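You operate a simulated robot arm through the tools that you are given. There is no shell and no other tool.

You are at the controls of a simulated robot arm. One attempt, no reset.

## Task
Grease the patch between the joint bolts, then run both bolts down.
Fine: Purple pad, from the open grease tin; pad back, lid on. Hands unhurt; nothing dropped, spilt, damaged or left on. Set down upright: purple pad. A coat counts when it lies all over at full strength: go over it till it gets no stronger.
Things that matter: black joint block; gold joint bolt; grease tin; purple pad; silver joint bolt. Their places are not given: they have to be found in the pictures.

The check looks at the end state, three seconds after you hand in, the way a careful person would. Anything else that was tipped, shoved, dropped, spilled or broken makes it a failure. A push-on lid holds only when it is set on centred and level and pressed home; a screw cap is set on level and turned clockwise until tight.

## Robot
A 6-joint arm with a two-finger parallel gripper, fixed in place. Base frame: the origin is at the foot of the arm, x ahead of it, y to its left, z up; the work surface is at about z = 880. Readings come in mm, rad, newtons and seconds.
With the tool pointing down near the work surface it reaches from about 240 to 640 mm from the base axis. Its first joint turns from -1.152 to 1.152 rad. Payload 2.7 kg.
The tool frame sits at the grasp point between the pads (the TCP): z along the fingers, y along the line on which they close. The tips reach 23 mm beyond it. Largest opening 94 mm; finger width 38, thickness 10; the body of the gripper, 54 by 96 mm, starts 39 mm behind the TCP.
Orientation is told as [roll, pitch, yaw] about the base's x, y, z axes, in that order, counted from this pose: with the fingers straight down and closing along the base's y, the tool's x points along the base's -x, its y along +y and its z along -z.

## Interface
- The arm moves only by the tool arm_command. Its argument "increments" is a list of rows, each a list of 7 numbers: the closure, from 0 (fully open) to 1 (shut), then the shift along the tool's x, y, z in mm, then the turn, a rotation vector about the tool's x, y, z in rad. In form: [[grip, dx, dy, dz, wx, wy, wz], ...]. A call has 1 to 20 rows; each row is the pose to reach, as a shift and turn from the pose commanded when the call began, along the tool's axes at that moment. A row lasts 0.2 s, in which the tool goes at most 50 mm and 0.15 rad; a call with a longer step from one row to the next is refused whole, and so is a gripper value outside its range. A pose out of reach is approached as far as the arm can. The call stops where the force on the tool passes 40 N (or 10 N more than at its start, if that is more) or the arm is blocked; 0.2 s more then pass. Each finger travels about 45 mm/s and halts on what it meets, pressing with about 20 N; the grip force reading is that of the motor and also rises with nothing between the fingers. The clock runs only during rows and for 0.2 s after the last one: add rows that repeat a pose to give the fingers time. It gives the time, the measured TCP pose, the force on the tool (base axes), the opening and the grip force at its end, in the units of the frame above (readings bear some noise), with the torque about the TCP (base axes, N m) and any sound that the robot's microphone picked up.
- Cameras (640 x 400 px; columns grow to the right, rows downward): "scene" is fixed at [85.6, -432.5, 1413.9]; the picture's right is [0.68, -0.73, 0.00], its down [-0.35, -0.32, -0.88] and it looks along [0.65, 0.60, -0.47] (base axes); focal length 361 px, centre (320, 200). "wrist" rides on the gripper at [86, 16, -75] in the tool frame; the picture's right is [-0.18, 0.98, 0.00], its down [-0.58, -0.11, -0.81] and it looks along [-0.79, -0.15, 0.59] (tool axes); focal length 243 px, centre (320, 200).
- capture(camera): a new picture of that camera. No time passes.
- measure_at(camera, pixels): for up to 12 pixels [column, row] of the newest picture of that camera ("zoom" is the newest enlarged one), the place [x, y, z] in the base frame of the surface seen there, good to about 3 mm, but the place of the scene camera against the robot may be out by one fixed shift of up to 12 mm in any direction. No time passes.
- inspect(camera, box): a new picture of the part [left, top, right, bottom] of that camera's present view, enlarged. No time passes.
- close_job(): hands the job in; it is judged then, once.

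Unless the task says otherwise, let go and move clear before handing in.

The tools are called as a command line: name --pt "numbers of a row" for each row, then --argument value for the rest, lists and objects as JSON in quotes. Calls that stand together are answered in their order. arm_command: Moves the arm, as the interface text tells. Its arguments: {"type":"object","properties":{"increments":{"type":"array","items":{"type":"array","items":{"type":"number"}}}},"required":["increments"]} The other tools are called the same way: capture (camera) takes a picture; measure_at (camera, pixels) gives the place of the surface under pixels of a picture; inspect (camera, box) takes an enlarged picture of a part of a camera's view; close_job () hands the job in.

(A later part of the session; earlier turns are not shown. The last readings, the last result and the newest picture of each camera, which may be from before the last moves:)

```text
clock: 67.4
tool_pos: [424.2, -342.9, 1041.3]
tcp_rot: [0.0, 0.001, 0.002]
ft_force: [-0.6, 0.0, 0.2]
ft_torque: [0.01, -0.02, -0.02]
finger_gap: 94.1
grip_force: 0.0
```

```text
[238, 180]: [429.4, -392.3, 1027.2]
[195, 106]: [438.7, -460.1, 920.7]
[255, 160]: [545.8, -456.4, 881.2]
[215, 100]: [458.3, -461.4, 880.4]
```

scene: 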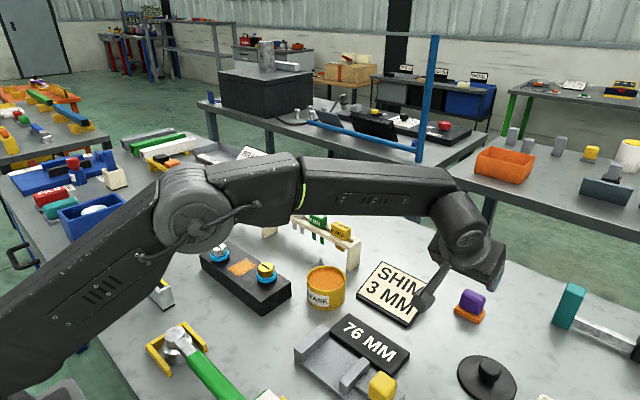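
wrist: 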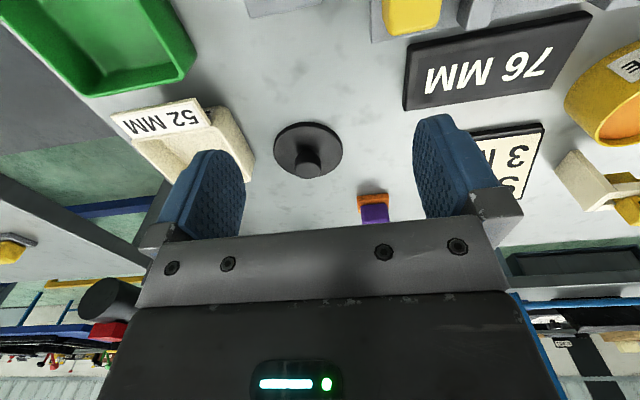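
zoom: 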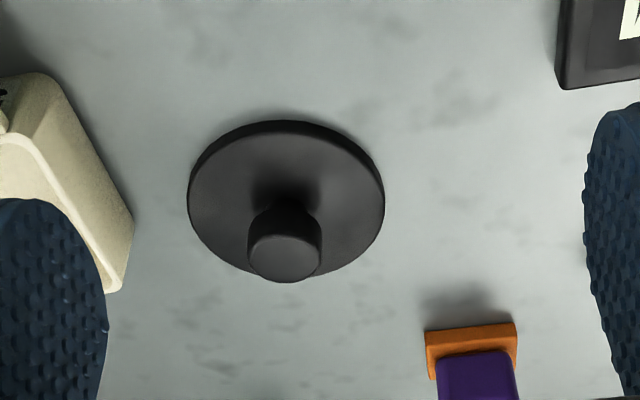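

The knob is 26 mm wide, centred at (541.5,-379.5) with its top at z≈917. The lid radius is 40 mm and its top z≈889. I'll approach at 0.3 rad tilt with the fingers partly closed to stay clear of the 52 MM tray.

arm_command --pt "0.45 -28.5 -9.2 21.5 0 -0.075 0" --pt "0.45 -57 -18.3 43 0 -0.15 0" --pt "0.45 -85.7 -27.5 64.5 0 -0.225 0" --pt "0.45 -114.3 -36.6 86 0 -0.3 0" --pt "0.45 -114.3 -36.6 86 0 -0.3 0" --pt "0.45 -114.3 -36.6 86 0 -0.3 0"

capture --camera "wrist"

inspect --camera "scene" --box '[420, 270, 580, 400]'

```text
clock: 68.8
tool_pos: [538.8, -378.2, 957.6]
tcp_rot: [0.002, -0.301, 0.001]
ft_force: [0.7, 0.2, -0.3]
ft_torque: [0.0, 0.01, -0.02]
finger_gap: 51.8
grip_force: 0.1
```

```text
taken
```

wrist: 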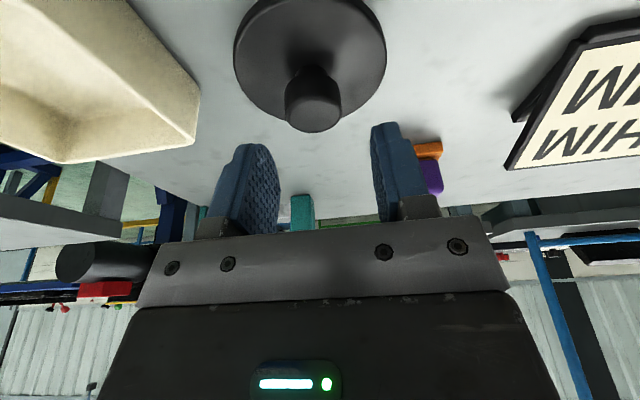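

```text
3.08 times, centred on (500, 335) of scene
```

zoom: 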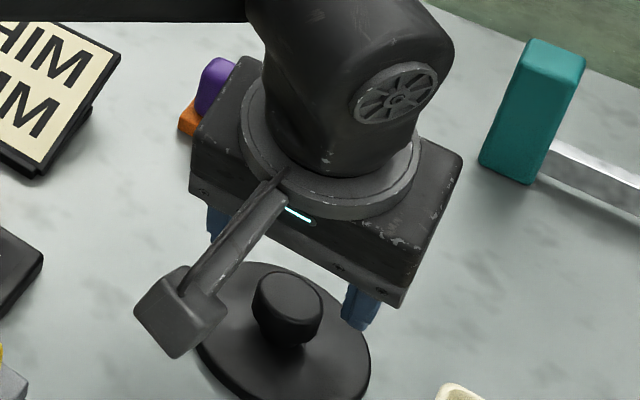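

measure_at --camera "wrist" --pixels '[[312, 115], [287, 105], [338, 105], [312, 130], [312, 95], [238, 50], [382, 50], [312, 102]]'

```text
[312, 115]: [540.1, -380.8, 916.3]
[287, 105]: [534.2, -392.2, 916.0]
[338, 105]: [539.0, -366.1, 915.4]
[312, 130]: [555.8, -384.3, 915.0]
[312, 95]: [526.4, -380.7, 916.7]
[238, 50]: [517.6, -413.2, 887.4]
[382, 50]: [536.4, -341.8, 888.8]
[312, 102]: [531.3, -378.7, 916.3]
```

The knob centre is confirmed at about (540.5,-379.5). I'll descend to TCP z≈917 and close on it.

arm_command --pt "0.45 4.5 -0.5 12.6 0 0 0" --pt "0.45 9 -1 25.2 0 0 0" --pt "0.45 11 -1.3 32 0 0 0" --pt "0.45 13.1 -1.3 37.8 0 0 0" --pt "0.45 13.1 -1.3 37.8 0 0 0"

capture --camera "wrist"

```text
clock: 70.0
tool_pos: [539.8, -378.9, 916.4]
tcp_rot: [0.0, -0.3, 0.0]
ft_force: [-0.6, 0.2, -0.2]
ft_torque: [-0.04, 0.01, -0.02]
finger_gap: 51.6
grip_force: 0.1
```

```text
taken
```

wrist: 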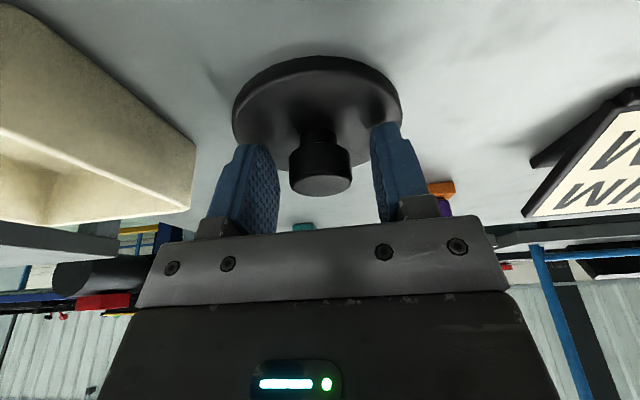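

The knob lies between the fingers. I'll close.

arm_command --pt "0.6 0 0 0 0 0 0" --pt "0.7 0 0 0 0 0 0" --pt "0.8 0 0 0 0 0 0" --pt "1 0 0 0 0 0 0" --pt "1 0 0 0 0 0 0" --pt "1 0 0 0 0 0 0"

capture --camera "wrist"

```text
clock: 71.4
tool_pos: [538.5, -379.9, 916.4]
tcp_rot: [0.0, -0.3, 0.0]
ft_force: [-0.3, -1.0, -0.6]
ft_torque: [0.02, -0.02, 0.0]
finger_gap: 30.6
grip_force: 20.3
```

```text
taken
```

wrist: 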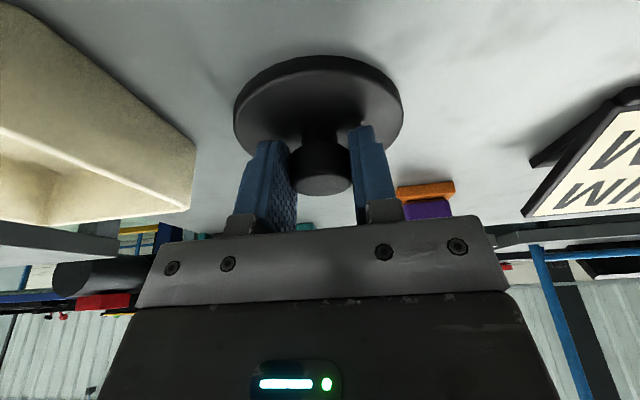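

The knob is held at 30.6 mm with 20 N. I'll lift straight up, then inward.

arm_command --pt "1 -1.5 0 -5 0 0 0" --pt "1 -5.9 0 -19 0 0 0" --pt "1 -2 0 -50 0 0 0" --pt "1 2 0 -84 0 0 0" --pt "1 5.6 0 -117 0 0 0" --pt "1 5.6 0 -117 0 0 0"

capture --camera "wrist"

capture --camera "scene"

```text
clock: 72.8
tool_pos: [498.0, -380.6, 1023.9]
tcp_rot: [0.001, -0.3, 0.0]
ft_force: [-0.6, 0.5, -0.8]
ft_torque: [0.01, -0.03, -0.01]
finger_gap: 30.7
grip_force: 19.4
```

```text
taken
```

wrist: 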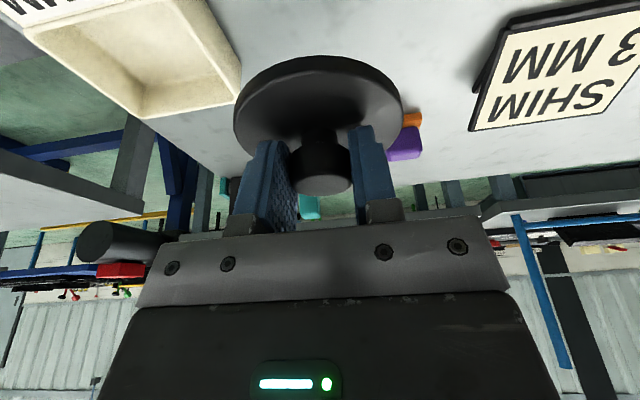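

```text
taken
```

scene: 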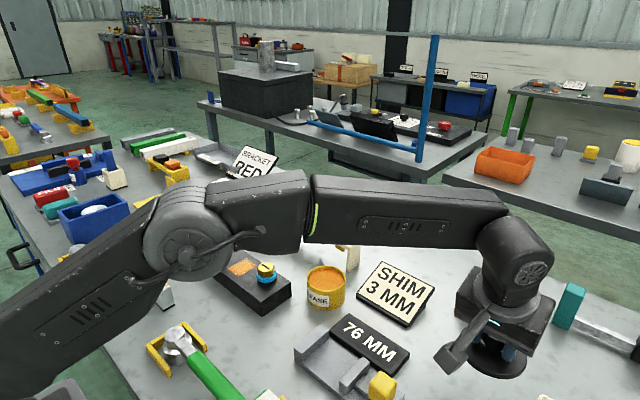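

The lid came up level. I'll measure the rim of the held lid to get its centre relative to the TCP.

inspect --camera "wrist" --box '[220, 40, 420, 200]'

measure_at --camera "zoom" --pixels '[[55, 240], [570, 240], [60, 200], [110, 140], [200, 95], [310, 80], [420, 95], [520, 145], [565, 195], [320, 420], [320, 100], [450, 110]]'

```text
2.50 times, centred on (320, 120) of wrist
```

zoom: 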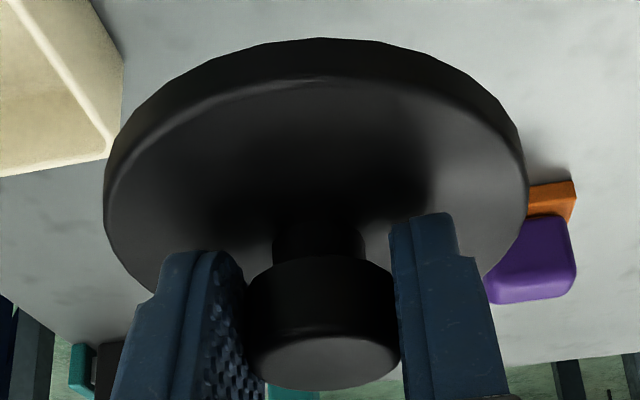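

```text
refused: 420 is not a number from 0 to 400
```

measure_at --camera "zoom" --pixels '[[110, 225], [522, 190], [120, 175], [170, 125], [240, 95], [320, 85], [400, 95], [470, 125], [510, 165], [120, 255], [325, 350], [320, 45]]'

```text
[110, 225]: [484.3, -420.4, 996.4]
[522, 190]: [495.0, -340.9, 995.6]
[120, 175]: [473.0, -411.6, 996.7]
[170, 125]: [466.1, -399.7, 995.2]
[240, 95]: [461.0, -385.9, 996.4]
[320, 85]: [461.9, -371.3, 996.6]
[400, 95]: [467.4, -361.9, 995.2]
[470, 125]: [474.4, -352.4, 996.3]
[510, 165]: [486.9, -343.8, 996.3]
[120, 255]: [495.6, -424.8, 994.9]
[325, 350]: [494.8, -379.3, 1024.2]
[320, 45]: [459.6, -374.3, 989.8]
```

The held lid is level at z≈996 with its centre about TCP + (2, 0). I'll carry it over to hover above the tin.

arm_command --pt "1 -0.8 39.3 0 0 0 0" --pt "1 -1.7 78.7 0 0 0 0" --pt "1 -2.5 118 0 0 0 0" --pt "1 -3.3 157.4 2 0 0 0" --pt "1 -4.2 196.7 5 0 0 0" --pt "1 -5 236 9 0 0 0" --pt "1 -5.9 275.4 13 0 0 0" --pt "1 -6.7 314.8 16.7 0 0 0" --pt "1 -6.7 314.8 16.7 0 0 0" --pt "1 -6.7 314.8 16.7 0 0 0"

capture --camera "wrist"

inspect --camera "scene" --box '[260, 210, 400, 320]'

```text
clock: 75.0
tool_pos: [509.2, -64.7, 1011.3]
tcp_rot: [-0.001, -0.3, 0.0]
ft_force: [0.2, 0.1, -0.8]
ft_torque: [-0.04, -0.06, 0.03]
finger_gap: 30.4
grip_force: 20.1
```

```text
taken
```

wrist: 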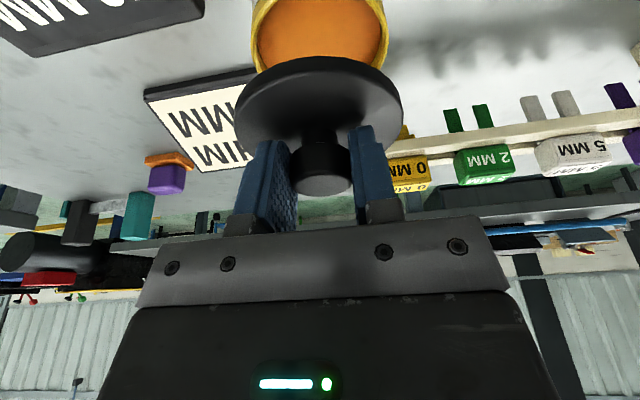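

```text
3.64 times, centred on (330, 265) of scene
```

zoom: 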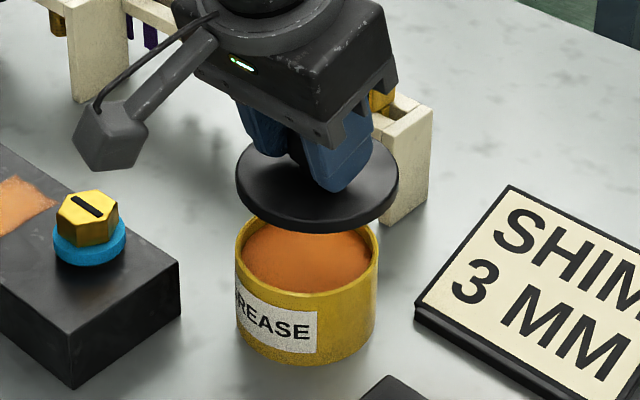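

The lid hovers over the tin. In the scene picture its columns (236–398) look slightly right of the tin's (237–379), so I'll zoom in and compare more exactly.

inspect --camera "scene" --box '[285, 240, 375, 310]'

measure_at --camera "zoom" --pixels '[[62, 170], [300, 225], [420, 185], [100, 210], [200, 245], [360, 225], [70, 240], [415, 250], [100, 300], [380, 300], [250, 340], [150, 325]]'

inspect --camera "wrist" --box '[220, 0, 420, 140]'

```text
5.71 times, centred on (330, 275) of scene
```

zoom: 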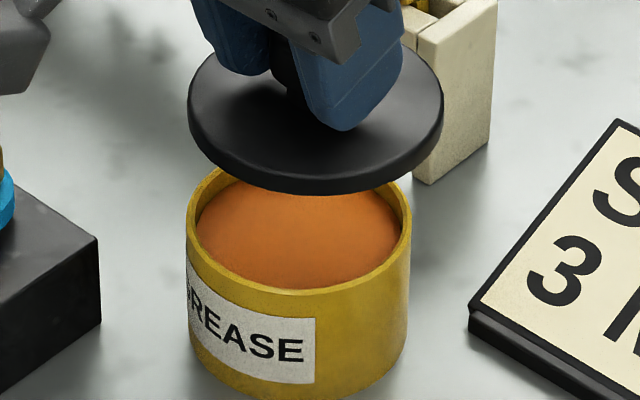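

```text
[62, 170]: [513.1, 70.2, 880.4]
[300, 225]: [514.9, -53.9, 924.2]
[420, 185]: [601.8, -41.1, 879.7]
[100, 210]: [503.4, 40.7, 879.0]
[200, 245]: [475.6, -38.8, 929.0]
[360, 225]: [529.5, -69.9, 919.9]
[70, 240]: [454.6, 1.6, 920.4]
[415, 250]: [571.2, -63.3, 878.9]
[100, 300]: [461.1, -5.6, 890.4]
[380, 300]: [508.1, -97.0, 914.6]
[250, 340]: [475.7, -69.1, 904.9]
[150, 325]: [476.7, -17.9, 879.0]
```

```text
2.86 times, centred on (320, 70) of wrist
```

zoom: 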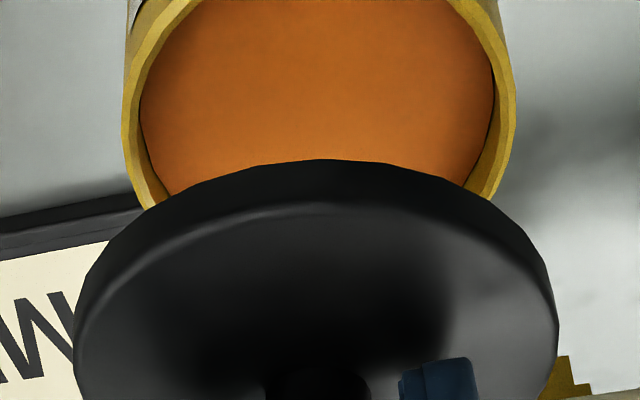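

measure_at --camera "zoom" --pixels '[[130, 90], [508, 90], [140, 150], [500, 160], [160, 20], [480, 20], [150, 195], [478, 190], [128, 120], [512, 110], [90, 290], [545, 280]]'

```text
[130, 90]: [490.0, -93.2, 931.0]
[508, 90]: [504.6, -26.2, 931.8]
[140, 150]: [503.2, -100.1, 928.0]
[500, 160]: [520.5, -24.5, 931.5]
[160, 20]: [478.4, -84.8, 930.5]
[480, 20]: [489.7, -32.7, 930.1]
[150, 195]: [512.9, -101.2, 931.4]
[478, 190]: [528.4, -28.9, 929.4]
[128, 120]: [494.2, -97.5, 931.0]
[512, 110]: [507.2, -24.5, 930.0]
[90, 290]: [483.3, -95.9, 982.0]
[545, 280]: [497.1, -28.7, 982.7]
```

Fitting circles, the lid's radius is about 42.5 with its centre near TCP+(5,-1), and the tin's centre is near (511.5,-63). The lid should therefore shift about (-4.5,+2.2). I'll shift and lower to just above the rim for a close comparison.

arm_command --pt "1 4.3 2.2 -1.3 0 0 0" --pt "1 8 2.2 11 0 0 0" --pt "1 12 2.2 24 0 0 0" --pt "1 15.2 2.2 34 0 0 0" --pt "1 15.2 2.2 34 0 0 0"

inspect --camera "scene" --box '[285, 240, 375, 310]'

capture --camera "wrist"

inspect --camera "wrist" --box '[220, 0, 420, 140]'

```text
clock: 76.2
tool_pos: [504.7, -62.9, 975.6]
tcp_rot: [-0.001, -0.301, 0.001]
ft_force: [0.5, -0.2, -0.2]
ft_torque: [0.01, 0.01, 0.0]
finger_gap: 30.7
grip_force: 19.9
```

```text
5.71 times, centred on (330, 275) of scene
```

zoom: 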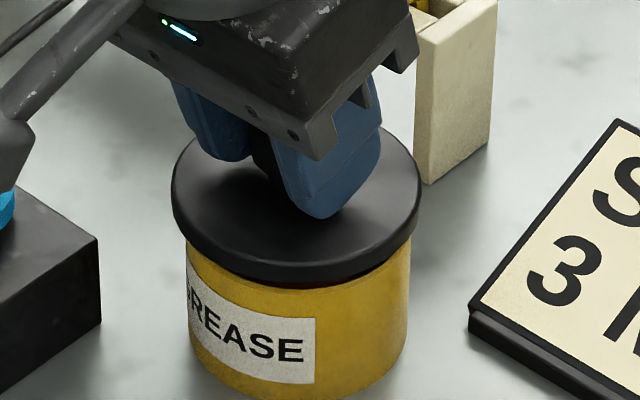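

```text
taken
```

wrist: 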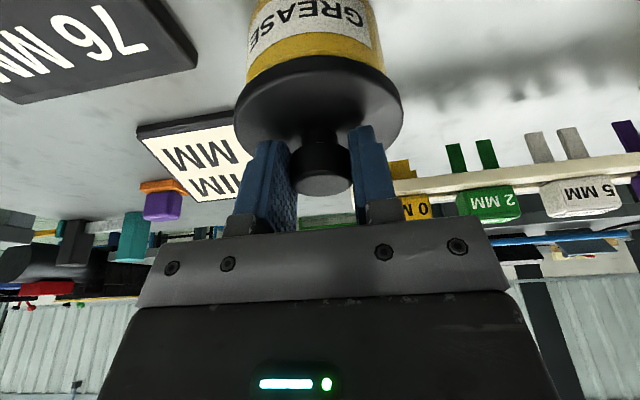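

```text
2.86 times, centred on (320, 70) of wrist
```

zoom: 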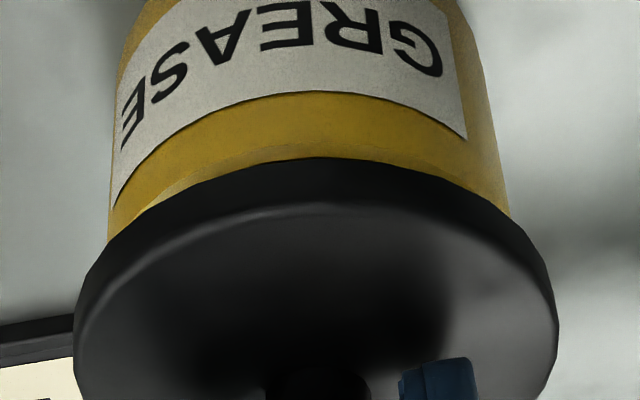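

The lid is now nearly concentric sideways: it overhangs 15 px on the left and 10 px on the right, about 1 mm too far left. I'll zoom closer to judge the front-back alignment.

inspect --camera "scene" --box '[300, 255, 355, 300]'

measure_at --camera "zoom" --pixels '[[290, 240], [290, 290], [100, 180], [480, 180], [200, 230], [400, 230], [290, 320], [200, 300], [400, 300], [290, 200], [30, 100], [560, 100]]'

measure_at --camera "wrist" --pixels '[[250, 80], [385, 70], [318, 62], [318, 52], [280, 58], [355, 58], [242, 105], [398, 95], [270, 85], [370, 80], [318, 73], [318, 40]]'

```text
8.89 times, centred on (328, 278) of scene
```

zoom: 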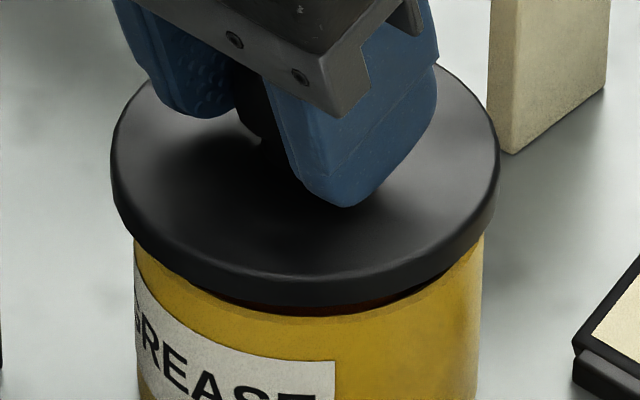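

```text
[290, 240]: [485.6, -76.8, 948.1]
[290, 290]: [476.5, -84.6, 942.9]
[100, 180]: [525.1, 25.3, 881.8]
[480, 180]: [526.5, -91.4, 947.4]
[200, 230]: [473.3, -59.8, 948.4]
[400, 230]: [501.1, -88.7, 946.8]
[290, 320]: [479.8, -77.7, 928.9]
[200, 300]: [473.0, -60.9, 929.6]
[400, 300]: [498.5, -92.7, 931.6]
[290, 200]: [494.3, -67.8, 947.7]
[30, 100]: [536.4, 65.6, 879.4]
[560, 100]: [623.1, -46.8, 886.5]
```

```text
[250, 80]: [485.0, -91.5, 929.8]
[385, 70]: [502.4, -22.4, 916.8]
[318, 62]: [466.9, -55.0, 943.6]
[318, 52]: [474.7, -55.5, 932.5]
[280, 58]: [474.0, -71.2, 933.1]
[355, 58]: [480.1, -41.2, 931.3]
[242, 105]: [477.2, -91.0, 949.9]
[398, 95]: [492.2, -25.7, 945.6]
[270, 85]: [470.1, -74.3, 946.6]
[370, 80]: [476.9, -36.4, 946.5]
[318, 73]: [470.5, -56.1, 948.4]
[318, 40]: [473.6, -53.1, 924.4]
```

All views agree the lid is within about 1 mm, at roughly (-0.5,+1.0) off the tin. I'll correct that and lower gently to contact.

arm_command --pt "1 -0.5 -1 0.2 0 0 0" --pt "1 0.4 -1 3 0 0 0" --pt "1 1 -1 5 0 0 0" --pt "1 1.3 -1 6 0 0 0"

```text
clock: 77.2
tool_pos: [505.3, -63.2, 969.9]
tcp_rot: [-0.001, -0.3, -0.001]
ft_force: [-0.4, -0.2, -0.9]
ft_torque: [0.0, 0.04, 0.01]
finger_gap: 30.5
grip_force: 19.9
```

arm_command --pt "1 0.15 0 0.5 0 0 0" --pt "1 0.3 0 1 0 0 0" --pt "1 0.45 0 1.5 0 0 0"

inspect --camera "scene" --box '[300, 255, 355, 300]'

```text
clock: 78.0
tool_pos: [506.3, -63.8, 967.3]
tcp_rot: [-0.001, -0.3, -0.001]
ft_force: [-0.8, -0.8, -0.7]
ft_torque: [0.04, -0.03, 0.02]
finger_gap: 30.4
grip_force: 19.4
```

```text
8.89 times, centred on (328, 278) of scene
```

zoom: 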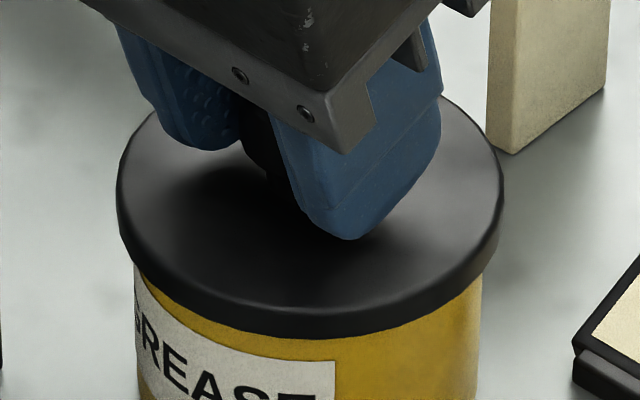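

The lid is centred (edges 117/503 against the tin's 134/482). I'll continue down in half-millimetre steps until it seats.

arm_command --pt "1 0.15 0 0.5 0 0 0" --pt "1 0.3 0 1 0 0 0" --pt "1 0.45 0 1.5 0 0 0"

```text
clock: 78.8
tool_pos: [505.3, -63.2, 966.2]
tcp_rot: [0.0, -0.303, 0.001]
ft_force: [-0.7, 0.2, 0.5]
ft_torque: [0.04, 0.08, 0.01]
finger_gap: 30.6
grip_force: 19.7
```

arm_command --pt "1 0.15 0 0.5 0 0 0" --pt "1 0.3 0 1 0 0 0"

inspect --camera "scene" --box '[300, 255, 355, 300]'

capture --camera "wrist"

```text
clock: 79.4
tool_pos: [506.5, -62.9, 966.6]
tcp_rot: [0.002, -0.305, -0.001]
ft_force: [1.7, 8.1, 8.9]
ft_torque: [0.17, 0.19, -0.06]
finger_gap: 30.6
grip_force: 20.1
heard: snap
```

```text
8.89 times, centred on (328, 278) of scene
```

zoom: 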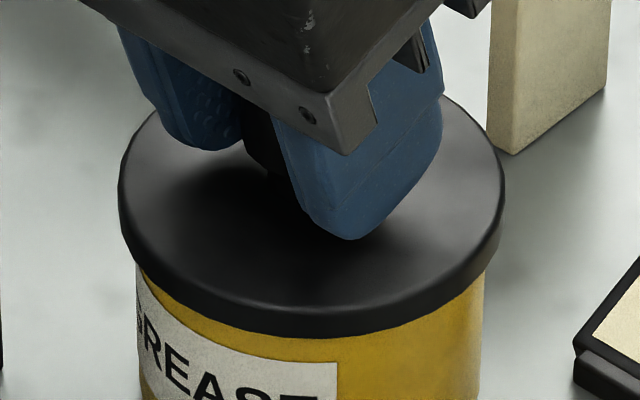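

```text
taken
```

wrist: 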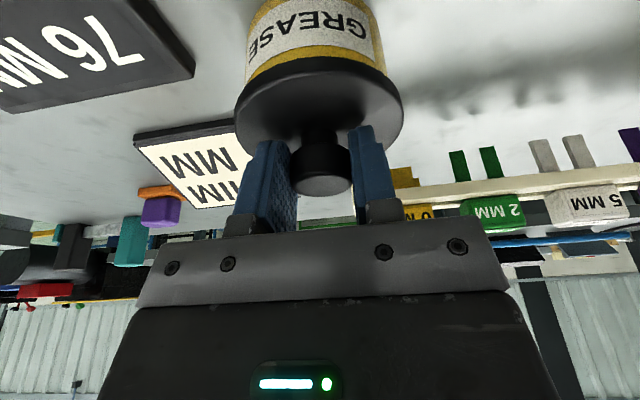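

A "snap" was heard, so the lid is home. I'll open and back away.

arm_command --pt "0.8 0 0 0 0 0 0" --pt "0.6 0 0 0 0 0 0" --pt "0.4 0 0 0 0 0 0" --pt "0.4 0 0 0 0 0 0"

arm_command --pt "0.4 -3 0 -10 0 0 0" --pt "0.4 -9 0 -30 0 0 0" --pt "0.4 -9 0 -60 0 0 0" --pt "0.4 0 0 -100 0 0 0" --pt "0.4 0 0 -100 0 0 0"

capture --camera "scene"

inspect --camera "scene" --box '[285, 240, 375, 310]'

capture --camera "wrist"

```text
clock: 80.4
tool_pos: [504.9, -64.7, 965.3]
tcp_rot: [0.0, -0.303, 0.001]
ft_force: [-2.1, -5.9, 13.4]
ft_torque: [-0.03, 0.17, -0.05]
finger_gap: 54.5
grip_force: 0.0
```

```text
clock: 81.6
tool_pos: [473.0, -61.2, 1059.9]
tcp_rot: [-0.001, -0.301, 0.0]
ft_force: [0.0, 0.6, -0.7]
ft_torque: [0.02, 0.01, 0.04]
finger_gap: 56.9
grip_force: 0.1
```

```text
taken
```

scene: 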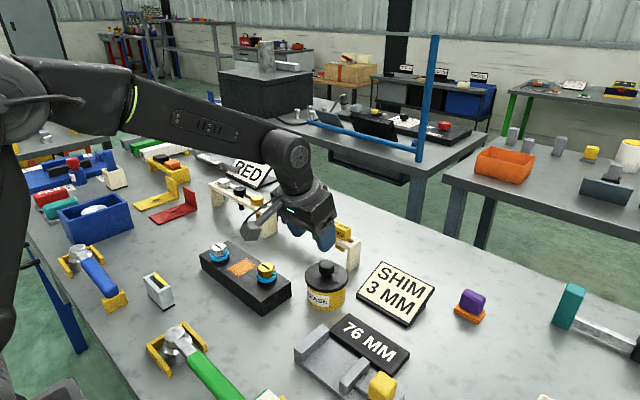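

```text
5.71 times, centred on (330, 275) of scene
```

zoom: 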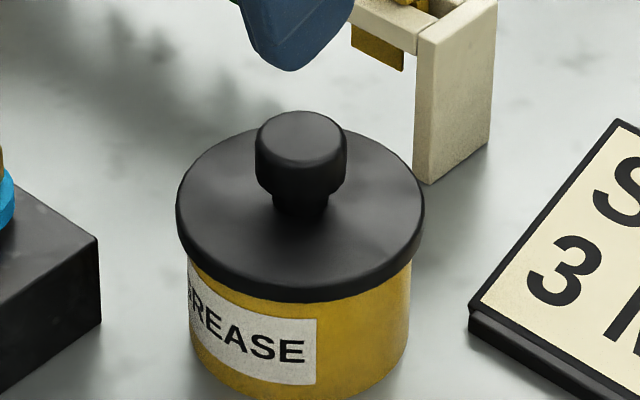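

```text
taken
```

wrist: 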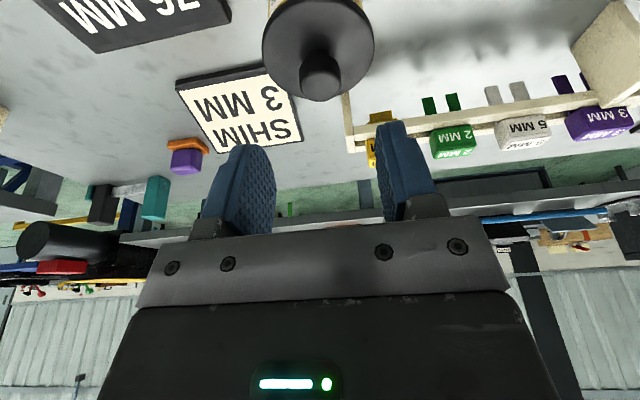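

The lid sits level on the tin. Now the bolts: I'll zoom in on both heads and measure them.

inspect --camera "scene" --box '[245, 250, 290, 290]'

inspect --camera "scene" --box '[198, 230, 243, 270]'

measure_at --camera "zoom" --pixels '[[300, 150], [300, 100], [200, 140], [400, 110], [300, 190], [300, 250], [300, 300], [180, 300], [440, 280], [300, 340]]'

```text
10.00 times, centred on (268, 270) of scene
```

zoom: 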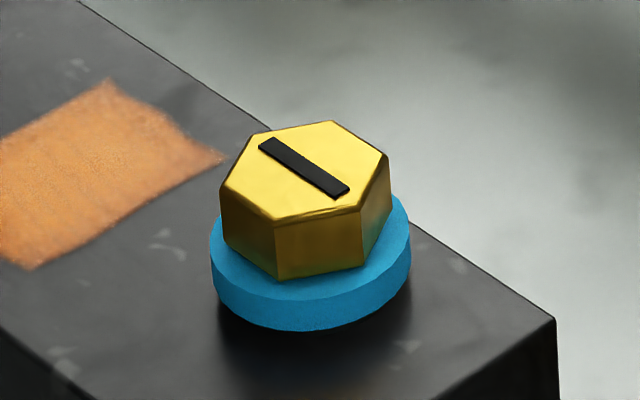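

```text
10.00 times, centred on (220, 250) of scene
```

zoom: 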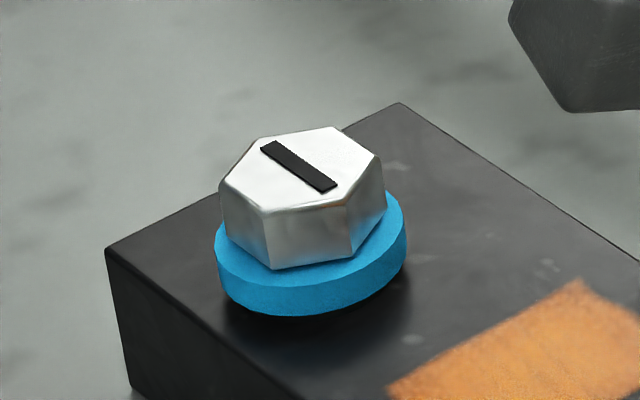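

```text
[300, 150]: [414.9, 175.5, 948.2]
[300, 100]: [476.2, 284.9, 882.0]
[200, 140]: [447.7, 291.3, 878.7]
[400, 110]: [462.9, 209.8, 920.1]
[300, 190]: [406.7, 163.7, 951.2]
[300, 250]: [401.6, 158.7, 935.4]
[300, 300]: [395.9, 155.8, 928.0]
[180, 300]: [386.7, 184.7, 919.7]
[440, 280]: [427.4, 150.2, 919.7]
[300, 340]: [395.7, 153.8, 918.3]
```

Both heads have slot marks along y, and from the vertices the flats face 0°, ±60° from x, so gripper yaw of ±30° or ±90° fits the flats. I'll move back and upright for precise wrist-camera positions of the bolts and the rack.

arm_command --pt "0.4 34 20 -10.5 0 0.075 0" --pt "0.4 68 40 -21 0 0.15 0" --pt "0.4 102 60 -31.7 0 0.225 0" --pt "0.4 136.6 81 -42.3 0 0.3 0" --pt "0.4 136.6 81 -42.3 0 0.3 0" --pt "0.4 136.6 81 -42.3 0 0.3 0"

capture --camera "wrist"

inspect --camera "wrist" --box '[290, 80, 570, 240]'

```text
clock: 83.0
tool_pos: [333.5, 16.8, 1058.3]
tcp_rot: [0.0, 0.0, 0.001]
ft_force: [0.7, -0.3, 0.6]
ft_torque: [-0.01, -0.04, -0.01]
finger_gap: 56.6
grip_force: 0.1
```

```text
taken
```

wrist: 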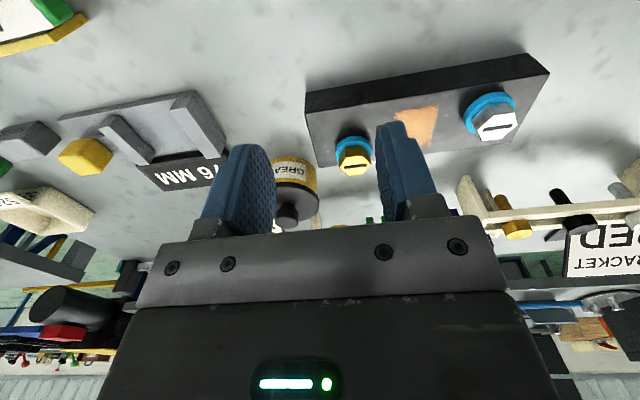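

```text
2.29 times, centred on (430, 160) of wrist
```

zoom: 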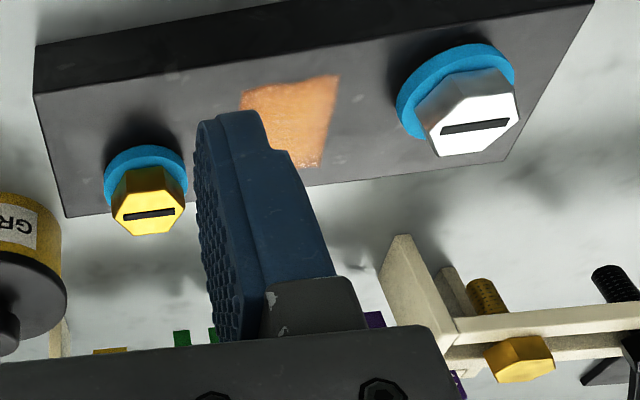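

measure_at --camera "zoom" --pixels '[[149, 213], [120, 216], [178, 210], [150, 196], [145, 233], [475, 127], [430, 132], [515, 115], [480, 100], [465, 150], [150, 160], [440, 80]]'

measure_at --camera "wrist" --pixels '[[470, 185], [500, 210], [515, 228], [570, 220], [485, 217]]'

```text
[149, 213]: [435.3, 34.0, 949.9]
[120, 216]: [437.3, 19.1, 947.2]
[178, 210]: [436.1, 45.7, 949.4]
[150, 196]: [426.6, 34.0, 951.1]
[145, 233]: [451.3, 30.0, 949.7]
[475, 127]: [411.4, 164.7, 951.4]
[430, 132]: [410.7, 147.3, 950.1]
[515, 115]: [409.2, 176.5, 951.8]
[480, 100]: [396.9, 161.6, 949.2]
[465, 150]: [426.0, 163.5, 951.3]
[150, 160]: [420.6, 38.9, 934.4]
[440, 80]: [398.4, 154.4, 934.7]
```

```text
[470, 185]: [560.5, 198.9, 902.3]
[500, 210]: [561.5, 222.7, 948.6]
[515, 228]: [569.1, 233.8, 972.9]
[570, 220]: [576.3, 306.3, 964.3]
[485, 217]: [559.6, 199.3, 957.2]
```

The gold bolt centre is (436,33), the silver (411.5,163), and both tops are z≈950.5. I'll move above the gold bolt and yaw +90° so the fingers face its ±x flats.

arm_command --pt "0.5 -10 1.6 5 0 0 -0.142" --pt "0.5 -20 3.2 10 0 0 -0.285" --pt "0.5 -30 4.8 15 0 0 -0.428" --pt "0.5 -40 6.4 20 0 0 -0.571" --pt "0.5 -50 8 25 0 0 -0.714" --pt "0.5 -60 9.6 30 0 0 -0.857" --pt "0.5 -70 11.2 35 0 0 -1.0" --pt "0.5 -80 12.8 40 0 0 -1.143" --pt "0.5 -90 14.4 45 0 0 -1.286" --pt "0.5 -97 15.5 50 0 0 -1.428" --pt "0.5 -102.5 16.2 58 0 0 -1.5708" --pt "0.5 -102.5 16.2 58 0 0 -1.5708" --pt "0.5 -102.5 16.2 58 0 0 -1.5708"

capture --camera "scene"

capture --camera "wrist"

```text
clock: 85.8
tool_pos: [435.9, 33.1, 1003.5]
tcp_rot: [-0.001, 0.001, 1.571]
ft_force: [0.1, -0.5, -0.2]
ft_torque: [0.01, -0.01, -0.01]
finger_gap: 47.3
grip_force: 0.0
```

```text
taken
```

scene: 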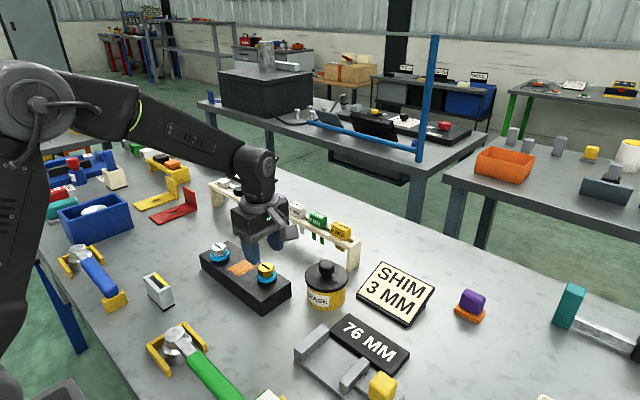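

```text
taken
```

wrist: 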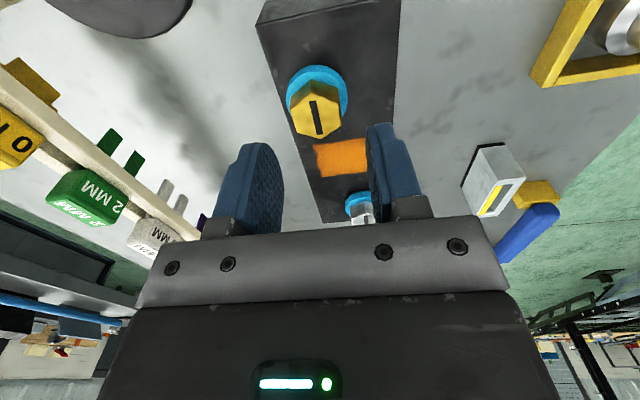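

The bolt is in view between the fingers. I'll verify its centre from this pose.

measure_at --camera "wrist" --pixels '[[317, 118], [317, 132], [316, 103], [296, 118], [340, 115], [305, 125], [330, 112]]'

inspect --camera "wrist" --box '[270, 50, 390, 150]'

```text
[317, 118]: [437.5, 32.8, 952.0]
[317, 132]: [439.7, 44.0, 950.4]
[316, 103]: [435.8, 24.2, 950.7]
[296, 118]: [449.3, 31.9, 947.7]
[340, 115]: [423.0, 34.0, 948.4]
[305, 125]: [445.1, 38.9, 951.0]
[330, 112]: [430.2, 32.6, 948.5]
```

```text
4.00 times, centred on (330, 100) of wrist
```

zoom: 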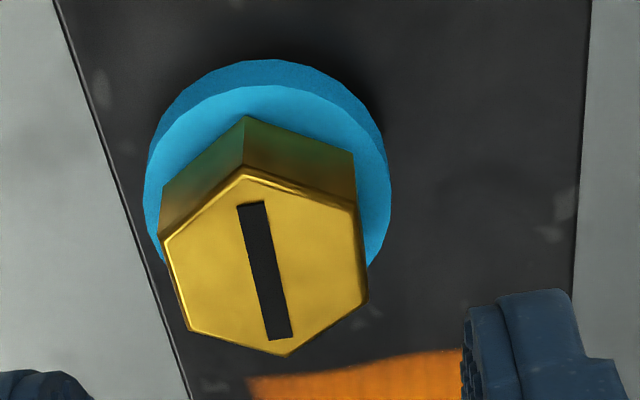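

The bolt is centred at (436.5,33) with flats facing the fingers. I'll descend to z≈954 so the tips sit just above the blue collar.

arm_command --pt "0.5 0 -0.5 15 0 0 0" --pt "0.5 0 -0.5 30 0 0 0" --pt "0.5 0 -0.5 42 0 0 0" --pt "0.5 0 -0.5 49 0 0 0" --pt "0.5 0 -0.5 49 0 0 0"

inspect --camera "scene" --box '[220, 220, 310, 300]'

capture --camera "wrist"

```text
clock: 87.0
tool_pos: [435.4, 34.0, 955.1]
tcp_rot: [0.0, 0.001, 1.571]
ft_force: [0.0, 0.8, -0.3]
ft_torque: [-0.04, 0.0, 0.0]
finger_gap: 47.2
grip_force: 0.0
```

```text
5.00 times, centred on (265, 260) of scene
```

zoom: 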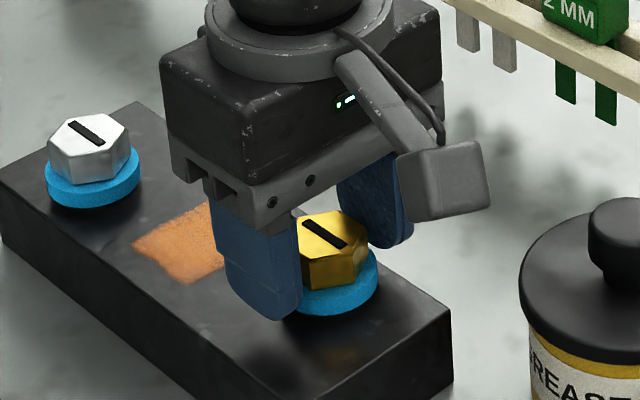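

```text
taken
```

wrist: 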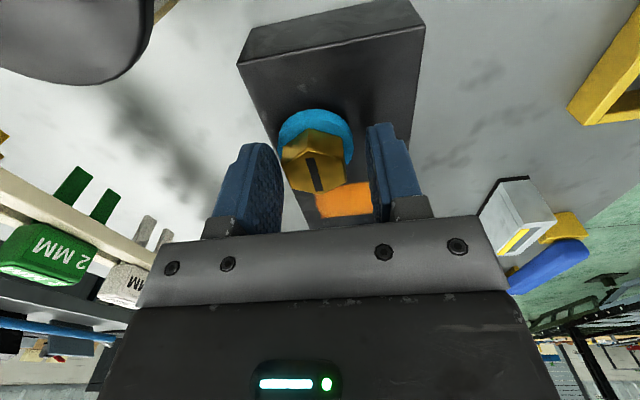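

The fingers straddle the gold head without contact. I'll close on the flats.

arm_command --pt "0.6 0 0 0 0 0 0" --pt "0.7 0 0 0 0 0 0" --pt "0.85 0 0 0 0 0 0" --pt "1 0 0 0 0 0 0" --pt "1 0 0 0 0 0 0" --pt "1 0 0 0 0 0 0"

inspect --camera "scene" --box '[220, 220, 310, 300]'

```text
clock: 88.4
tool_pos: [437.9, 35.1, 954.8]
tcp_rot: [-0.009, -0.002, 1.573]
ft_force: [26.5, -1.1, -5.2]
ft_torque: [-0.46, -0.14, -0.04]
finger_gap: 29.3
grip_force: 44.6
```

```text
5.00 times, centred on (265, 260) of scene
```

zoom: 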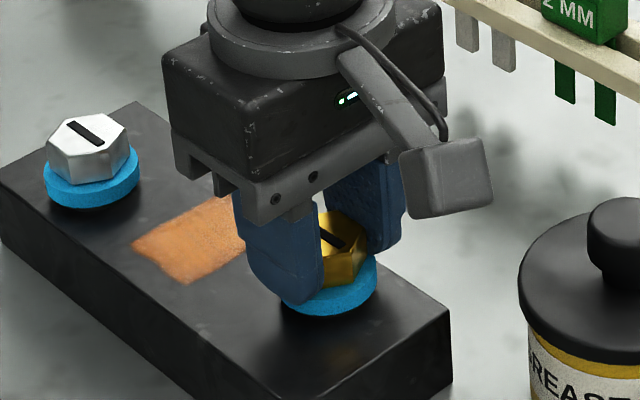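

The side force is +26 N in x, so the gripper is about 2 mm short of the bolt axis. I'll ease +x to relieve it.

arm_command --pt "1 0 -1 0 0 0 0" --pt "1 0 -2 0 0 0 0" --pt "1 0 -2 0 0 0 0"

```text
clock: 89.2
tool_pos: [438.0, 33.7, 956.3]
tcp_rot: [-0.003, -0.003, 1.572]
ft_force: [10.7, -0.8, 10.0]
ft_torque: [0.42, -0.27, 0.01]
finger_gap: 29.3
grip_force: 45.4
```

arm_command --pt "1 0 -0.6 -0.4 0 0 0" --pt "1 0 -1 -0.8 0 0 0" --pt "1 0 -1 -0.8 0 0 0"

```text
clock: 90.0
tool_pos: [438.3, 34.1, 955.5]
tcp_rot: [-0.001, -0.003, 1.571]
ft_force: [-4.7, 3.7, 30.3]
ft_torque: [0.52, 0.14, -0.12]
finger_gap: 29.3
grip_force: 44.6
```

Side force is gone but there are now 30 N upward on the tool. I'll raise the tool 1.5 mm to see how it responds.

arm_command --pt "1 0 0 -0.7 0 0 0" --pt "1 0 0 -1.5 0 0 0" --pt "1 0 0 -1.5 0 0 0"

inspect --camera "scene" --box '[220, 220, 310, 300]'

```text
clock: 90.8
tool_pos: [438.0, 34.7, 956.1]
tcp_rot: [0.0, -0.001, 1.571]
ft_force: [1.7, 17.5, 6.4]
ft_torque: [-0.32, -0.1, -0.01]
finger_gap: 29.4
grip_force: 45.2
```

```text
5.00 times, centred on (265, 260) of scene
```

zoom: 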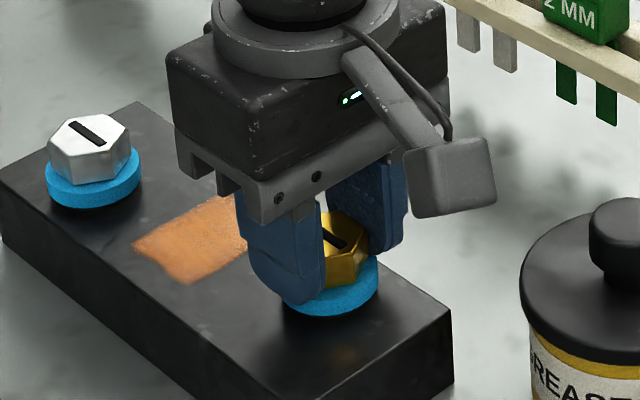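

Forces are now moderate. I'll try a clockwise turn of 0.45 rad and watch the torque.

arm_command --pt "1 0 0 0 0 0 0.1" --pt "1 0 0 0 0 0 0.2" --pt "1 0 0 0 0 0 0.3" --pt "1 0 0 0 0 0 0.45"

inspect --camera "scene" --box '[220, 220, 310, 300]'

```text
clock: 91.8
tool_pos: [437.5, 35.1, 954.0]
tcp_rot: [0.0, -0.002, 1.118]
ft_force: [6.3, 22.7, -9.6]
ft_torque: [0.51, -0.22, 0.06]
finger_gap: 29.5
grip_force: 45.0
```

```text
5.00 times, centred on (265, 260) of scene
```

zoom: 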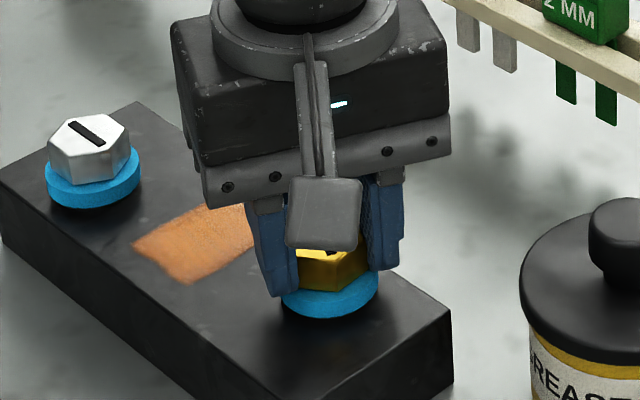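

The bolt turns with the gripper (yaw now 1.12). The +y side force of 23 N suggests the axis is slightly further +y, so I'll shift 2 mm that way and continue clockwise.

arm_command --pt "1 -0.9 0.45 0 0 0 0" --pt "1 -1.8 0.87 0 0 0 0.12" --pt "1 -1.8 0.87 0 0 0 0.24" --pt "1 -1.8 0.87 0 0 0 0.36" --pt "1 -1.8 0.87 0 0 0 0.48" --pt "1 -1.8 0.87 0 0 0 0.6" --pt "1 -1.8 0.87 0 0 0 0.6"

inspect --camera "scene" --box '[220, 220, 310, 300]'

```text
clock: 93.4
tool_pos: [436.7, 35.5, 953.2]
tcp_rot: [0.001, 0.007, 0.519]
ft_force: [-2.8, -5.2, -26.9]
ft_torque: [-0.28, 0.24, 0.0]
finger_gap: 29.4
grip_force: 44.9
```

```text
5.00 times, centred on (265, 260) of scene
```

zoom: 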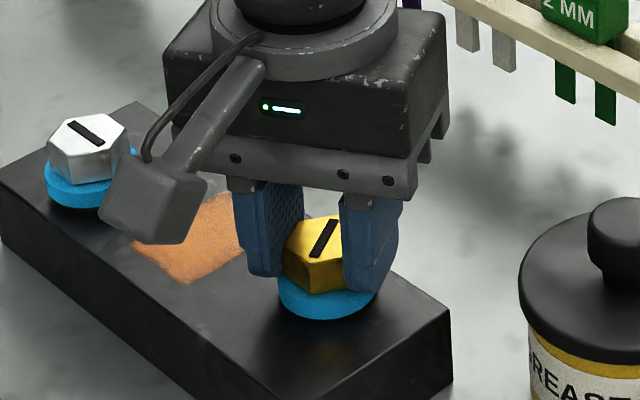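

The bolt has turned 60° and now pulls the tool down (-27 N) as it descends on its thread. I'll lower 2.5 mm and keep following it down while turning.

arm_command --pt "1 0 0 1.2 0 0 0" --pt "1 0 0 2.5 0 0 0" --pt "1 0 0 2.8 0 0 0.12" --pt "1 0 0 3.1 0 0 0.24" --pt "1 0 0 3.4 0 0 0.36" --pt "1 0 0 3.7 0 0 0.48" --pt "1 0 0 3.7 0 0 0.48"

inspect --camera "scene" --box '[220, 220, 310, 300]'

```text
clock: 95.0
tool_pos: [436.4, 35.6, 952.6]
tcp_rot: [0.001, 0.0, 0.041]
ft_force: [-21.7, -6.5, 6.2]
ft_torque: [-0.07, -0.02, -0.05]
finger_gap: 29.5
grip_force: 45.0
```

```text
5.00 times, centred on (265, 260) of scene
```

zoom: 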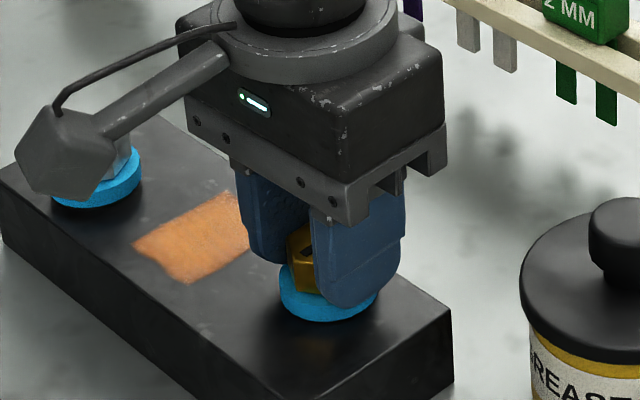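

arm_command --pt "1 1 0 0.2 0 0 0.05" --pt "1 2 0 0.5 0 0 0.15" --pt "1 2 0 0.9 0 0 0.3" --pt "1 2 0 1.2 0 0 0.45" --pt "1 2 0 1.5 0 0 0.6" --pt "1 2 0 1.8 0 0 0.75" --pt "1 2 0 1.8 0 0 0.75"

inspect --camera "scene" --box '[220, 220, 310, 300]'

```text
clock: 96.6
tool_pos: [437.6, 35.5, 951.7]
tcp_rot: [0.002, -0.004, -0.709]
ft_force: [2.6, -8.9, 7.3]
ft_torque: [-0.39, -0.09, -0.04]
finger_gap: 29.5
grip_force: 45.6
```

```text
5.00 times, centred on (265, 260) of scene
```

zoom: 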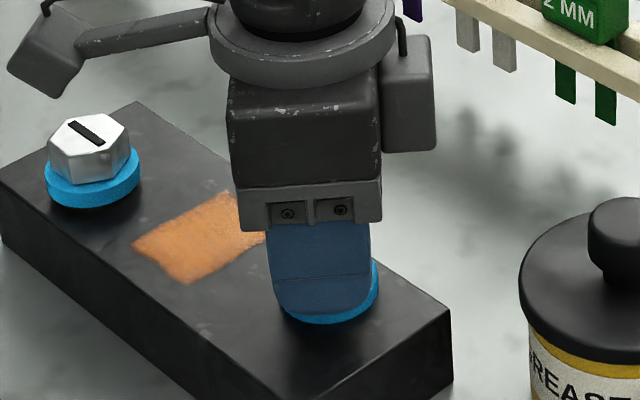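

Forces are small. I'll continue to yaw about -1.57 and follow down.

arm_command --pt "1 0 0 0.1 0 0 0.14" --pt "1 0 0 0.3 0 0 0.28" --pt "1 0 0 0.5 0 0 0.42" --pt "1 0 0 0.7 0 0 0.56" --pt "1 0 0 0.9 0 0 0.7" --pt "1 0 0 1.1 0 0 0.84" --pt "1 0 0 1.1 0 0 0.86"

inspect --camera "scene" --box '[220, 220, 310, 300]'

```text
clock: 98.2
tool_pos: [437.5, 35.9, 949.7]
tcp_rot: [0.003, 0.0, -1.571]
ft_force: [20.6, -9.9, -4.2]
ft_torque: [-0.94, -0.32, 0.04]
finger_gap: 29.4
grip_force: 44.9
```

```text
5.00 times, centred on (265, 260) of scene
```

zoom: 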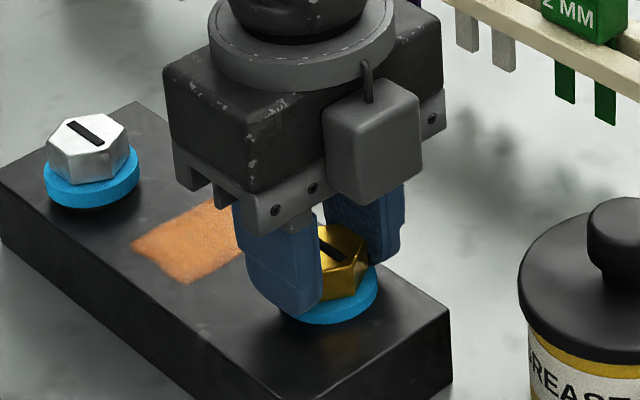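

Half a turn is done and the torque stays low. I'll try further clockwise to see if the wrist allows it.

arm_command --pt "1 0 0 0.2 0 0 0.14" --pt "1 0 0 0.4 0 0 0.28" --pt "1 0 0 0.6 0 0 0.42" --pt "1 0 0 0.8 0 0 0.56" --pt "1 0 0 1.0 0 0 0.7" --pt "1 0 0 1.0 0 0 0.7"

inspect --camera "scene" --box '[220, 220, 310, 300]'

```text
clock: 99.6
tool_pos: [437.9, 35.4, 947.8]
tcp_rot: [0.003, 0.001, -2.271]
ft_force: [28.9, -10.8, -22.6]
ft_torque: [-0.54, 0.08, 0.03]
finger_gap: 29.6
grip_force: 44.7
```

```text
5.00 times, centred on (265, 260) of scene
```

zoom: 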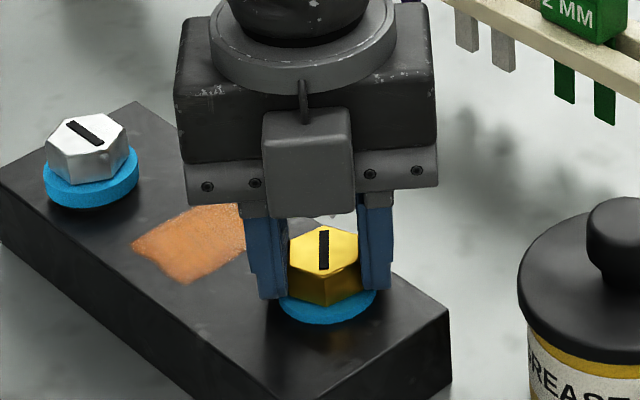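

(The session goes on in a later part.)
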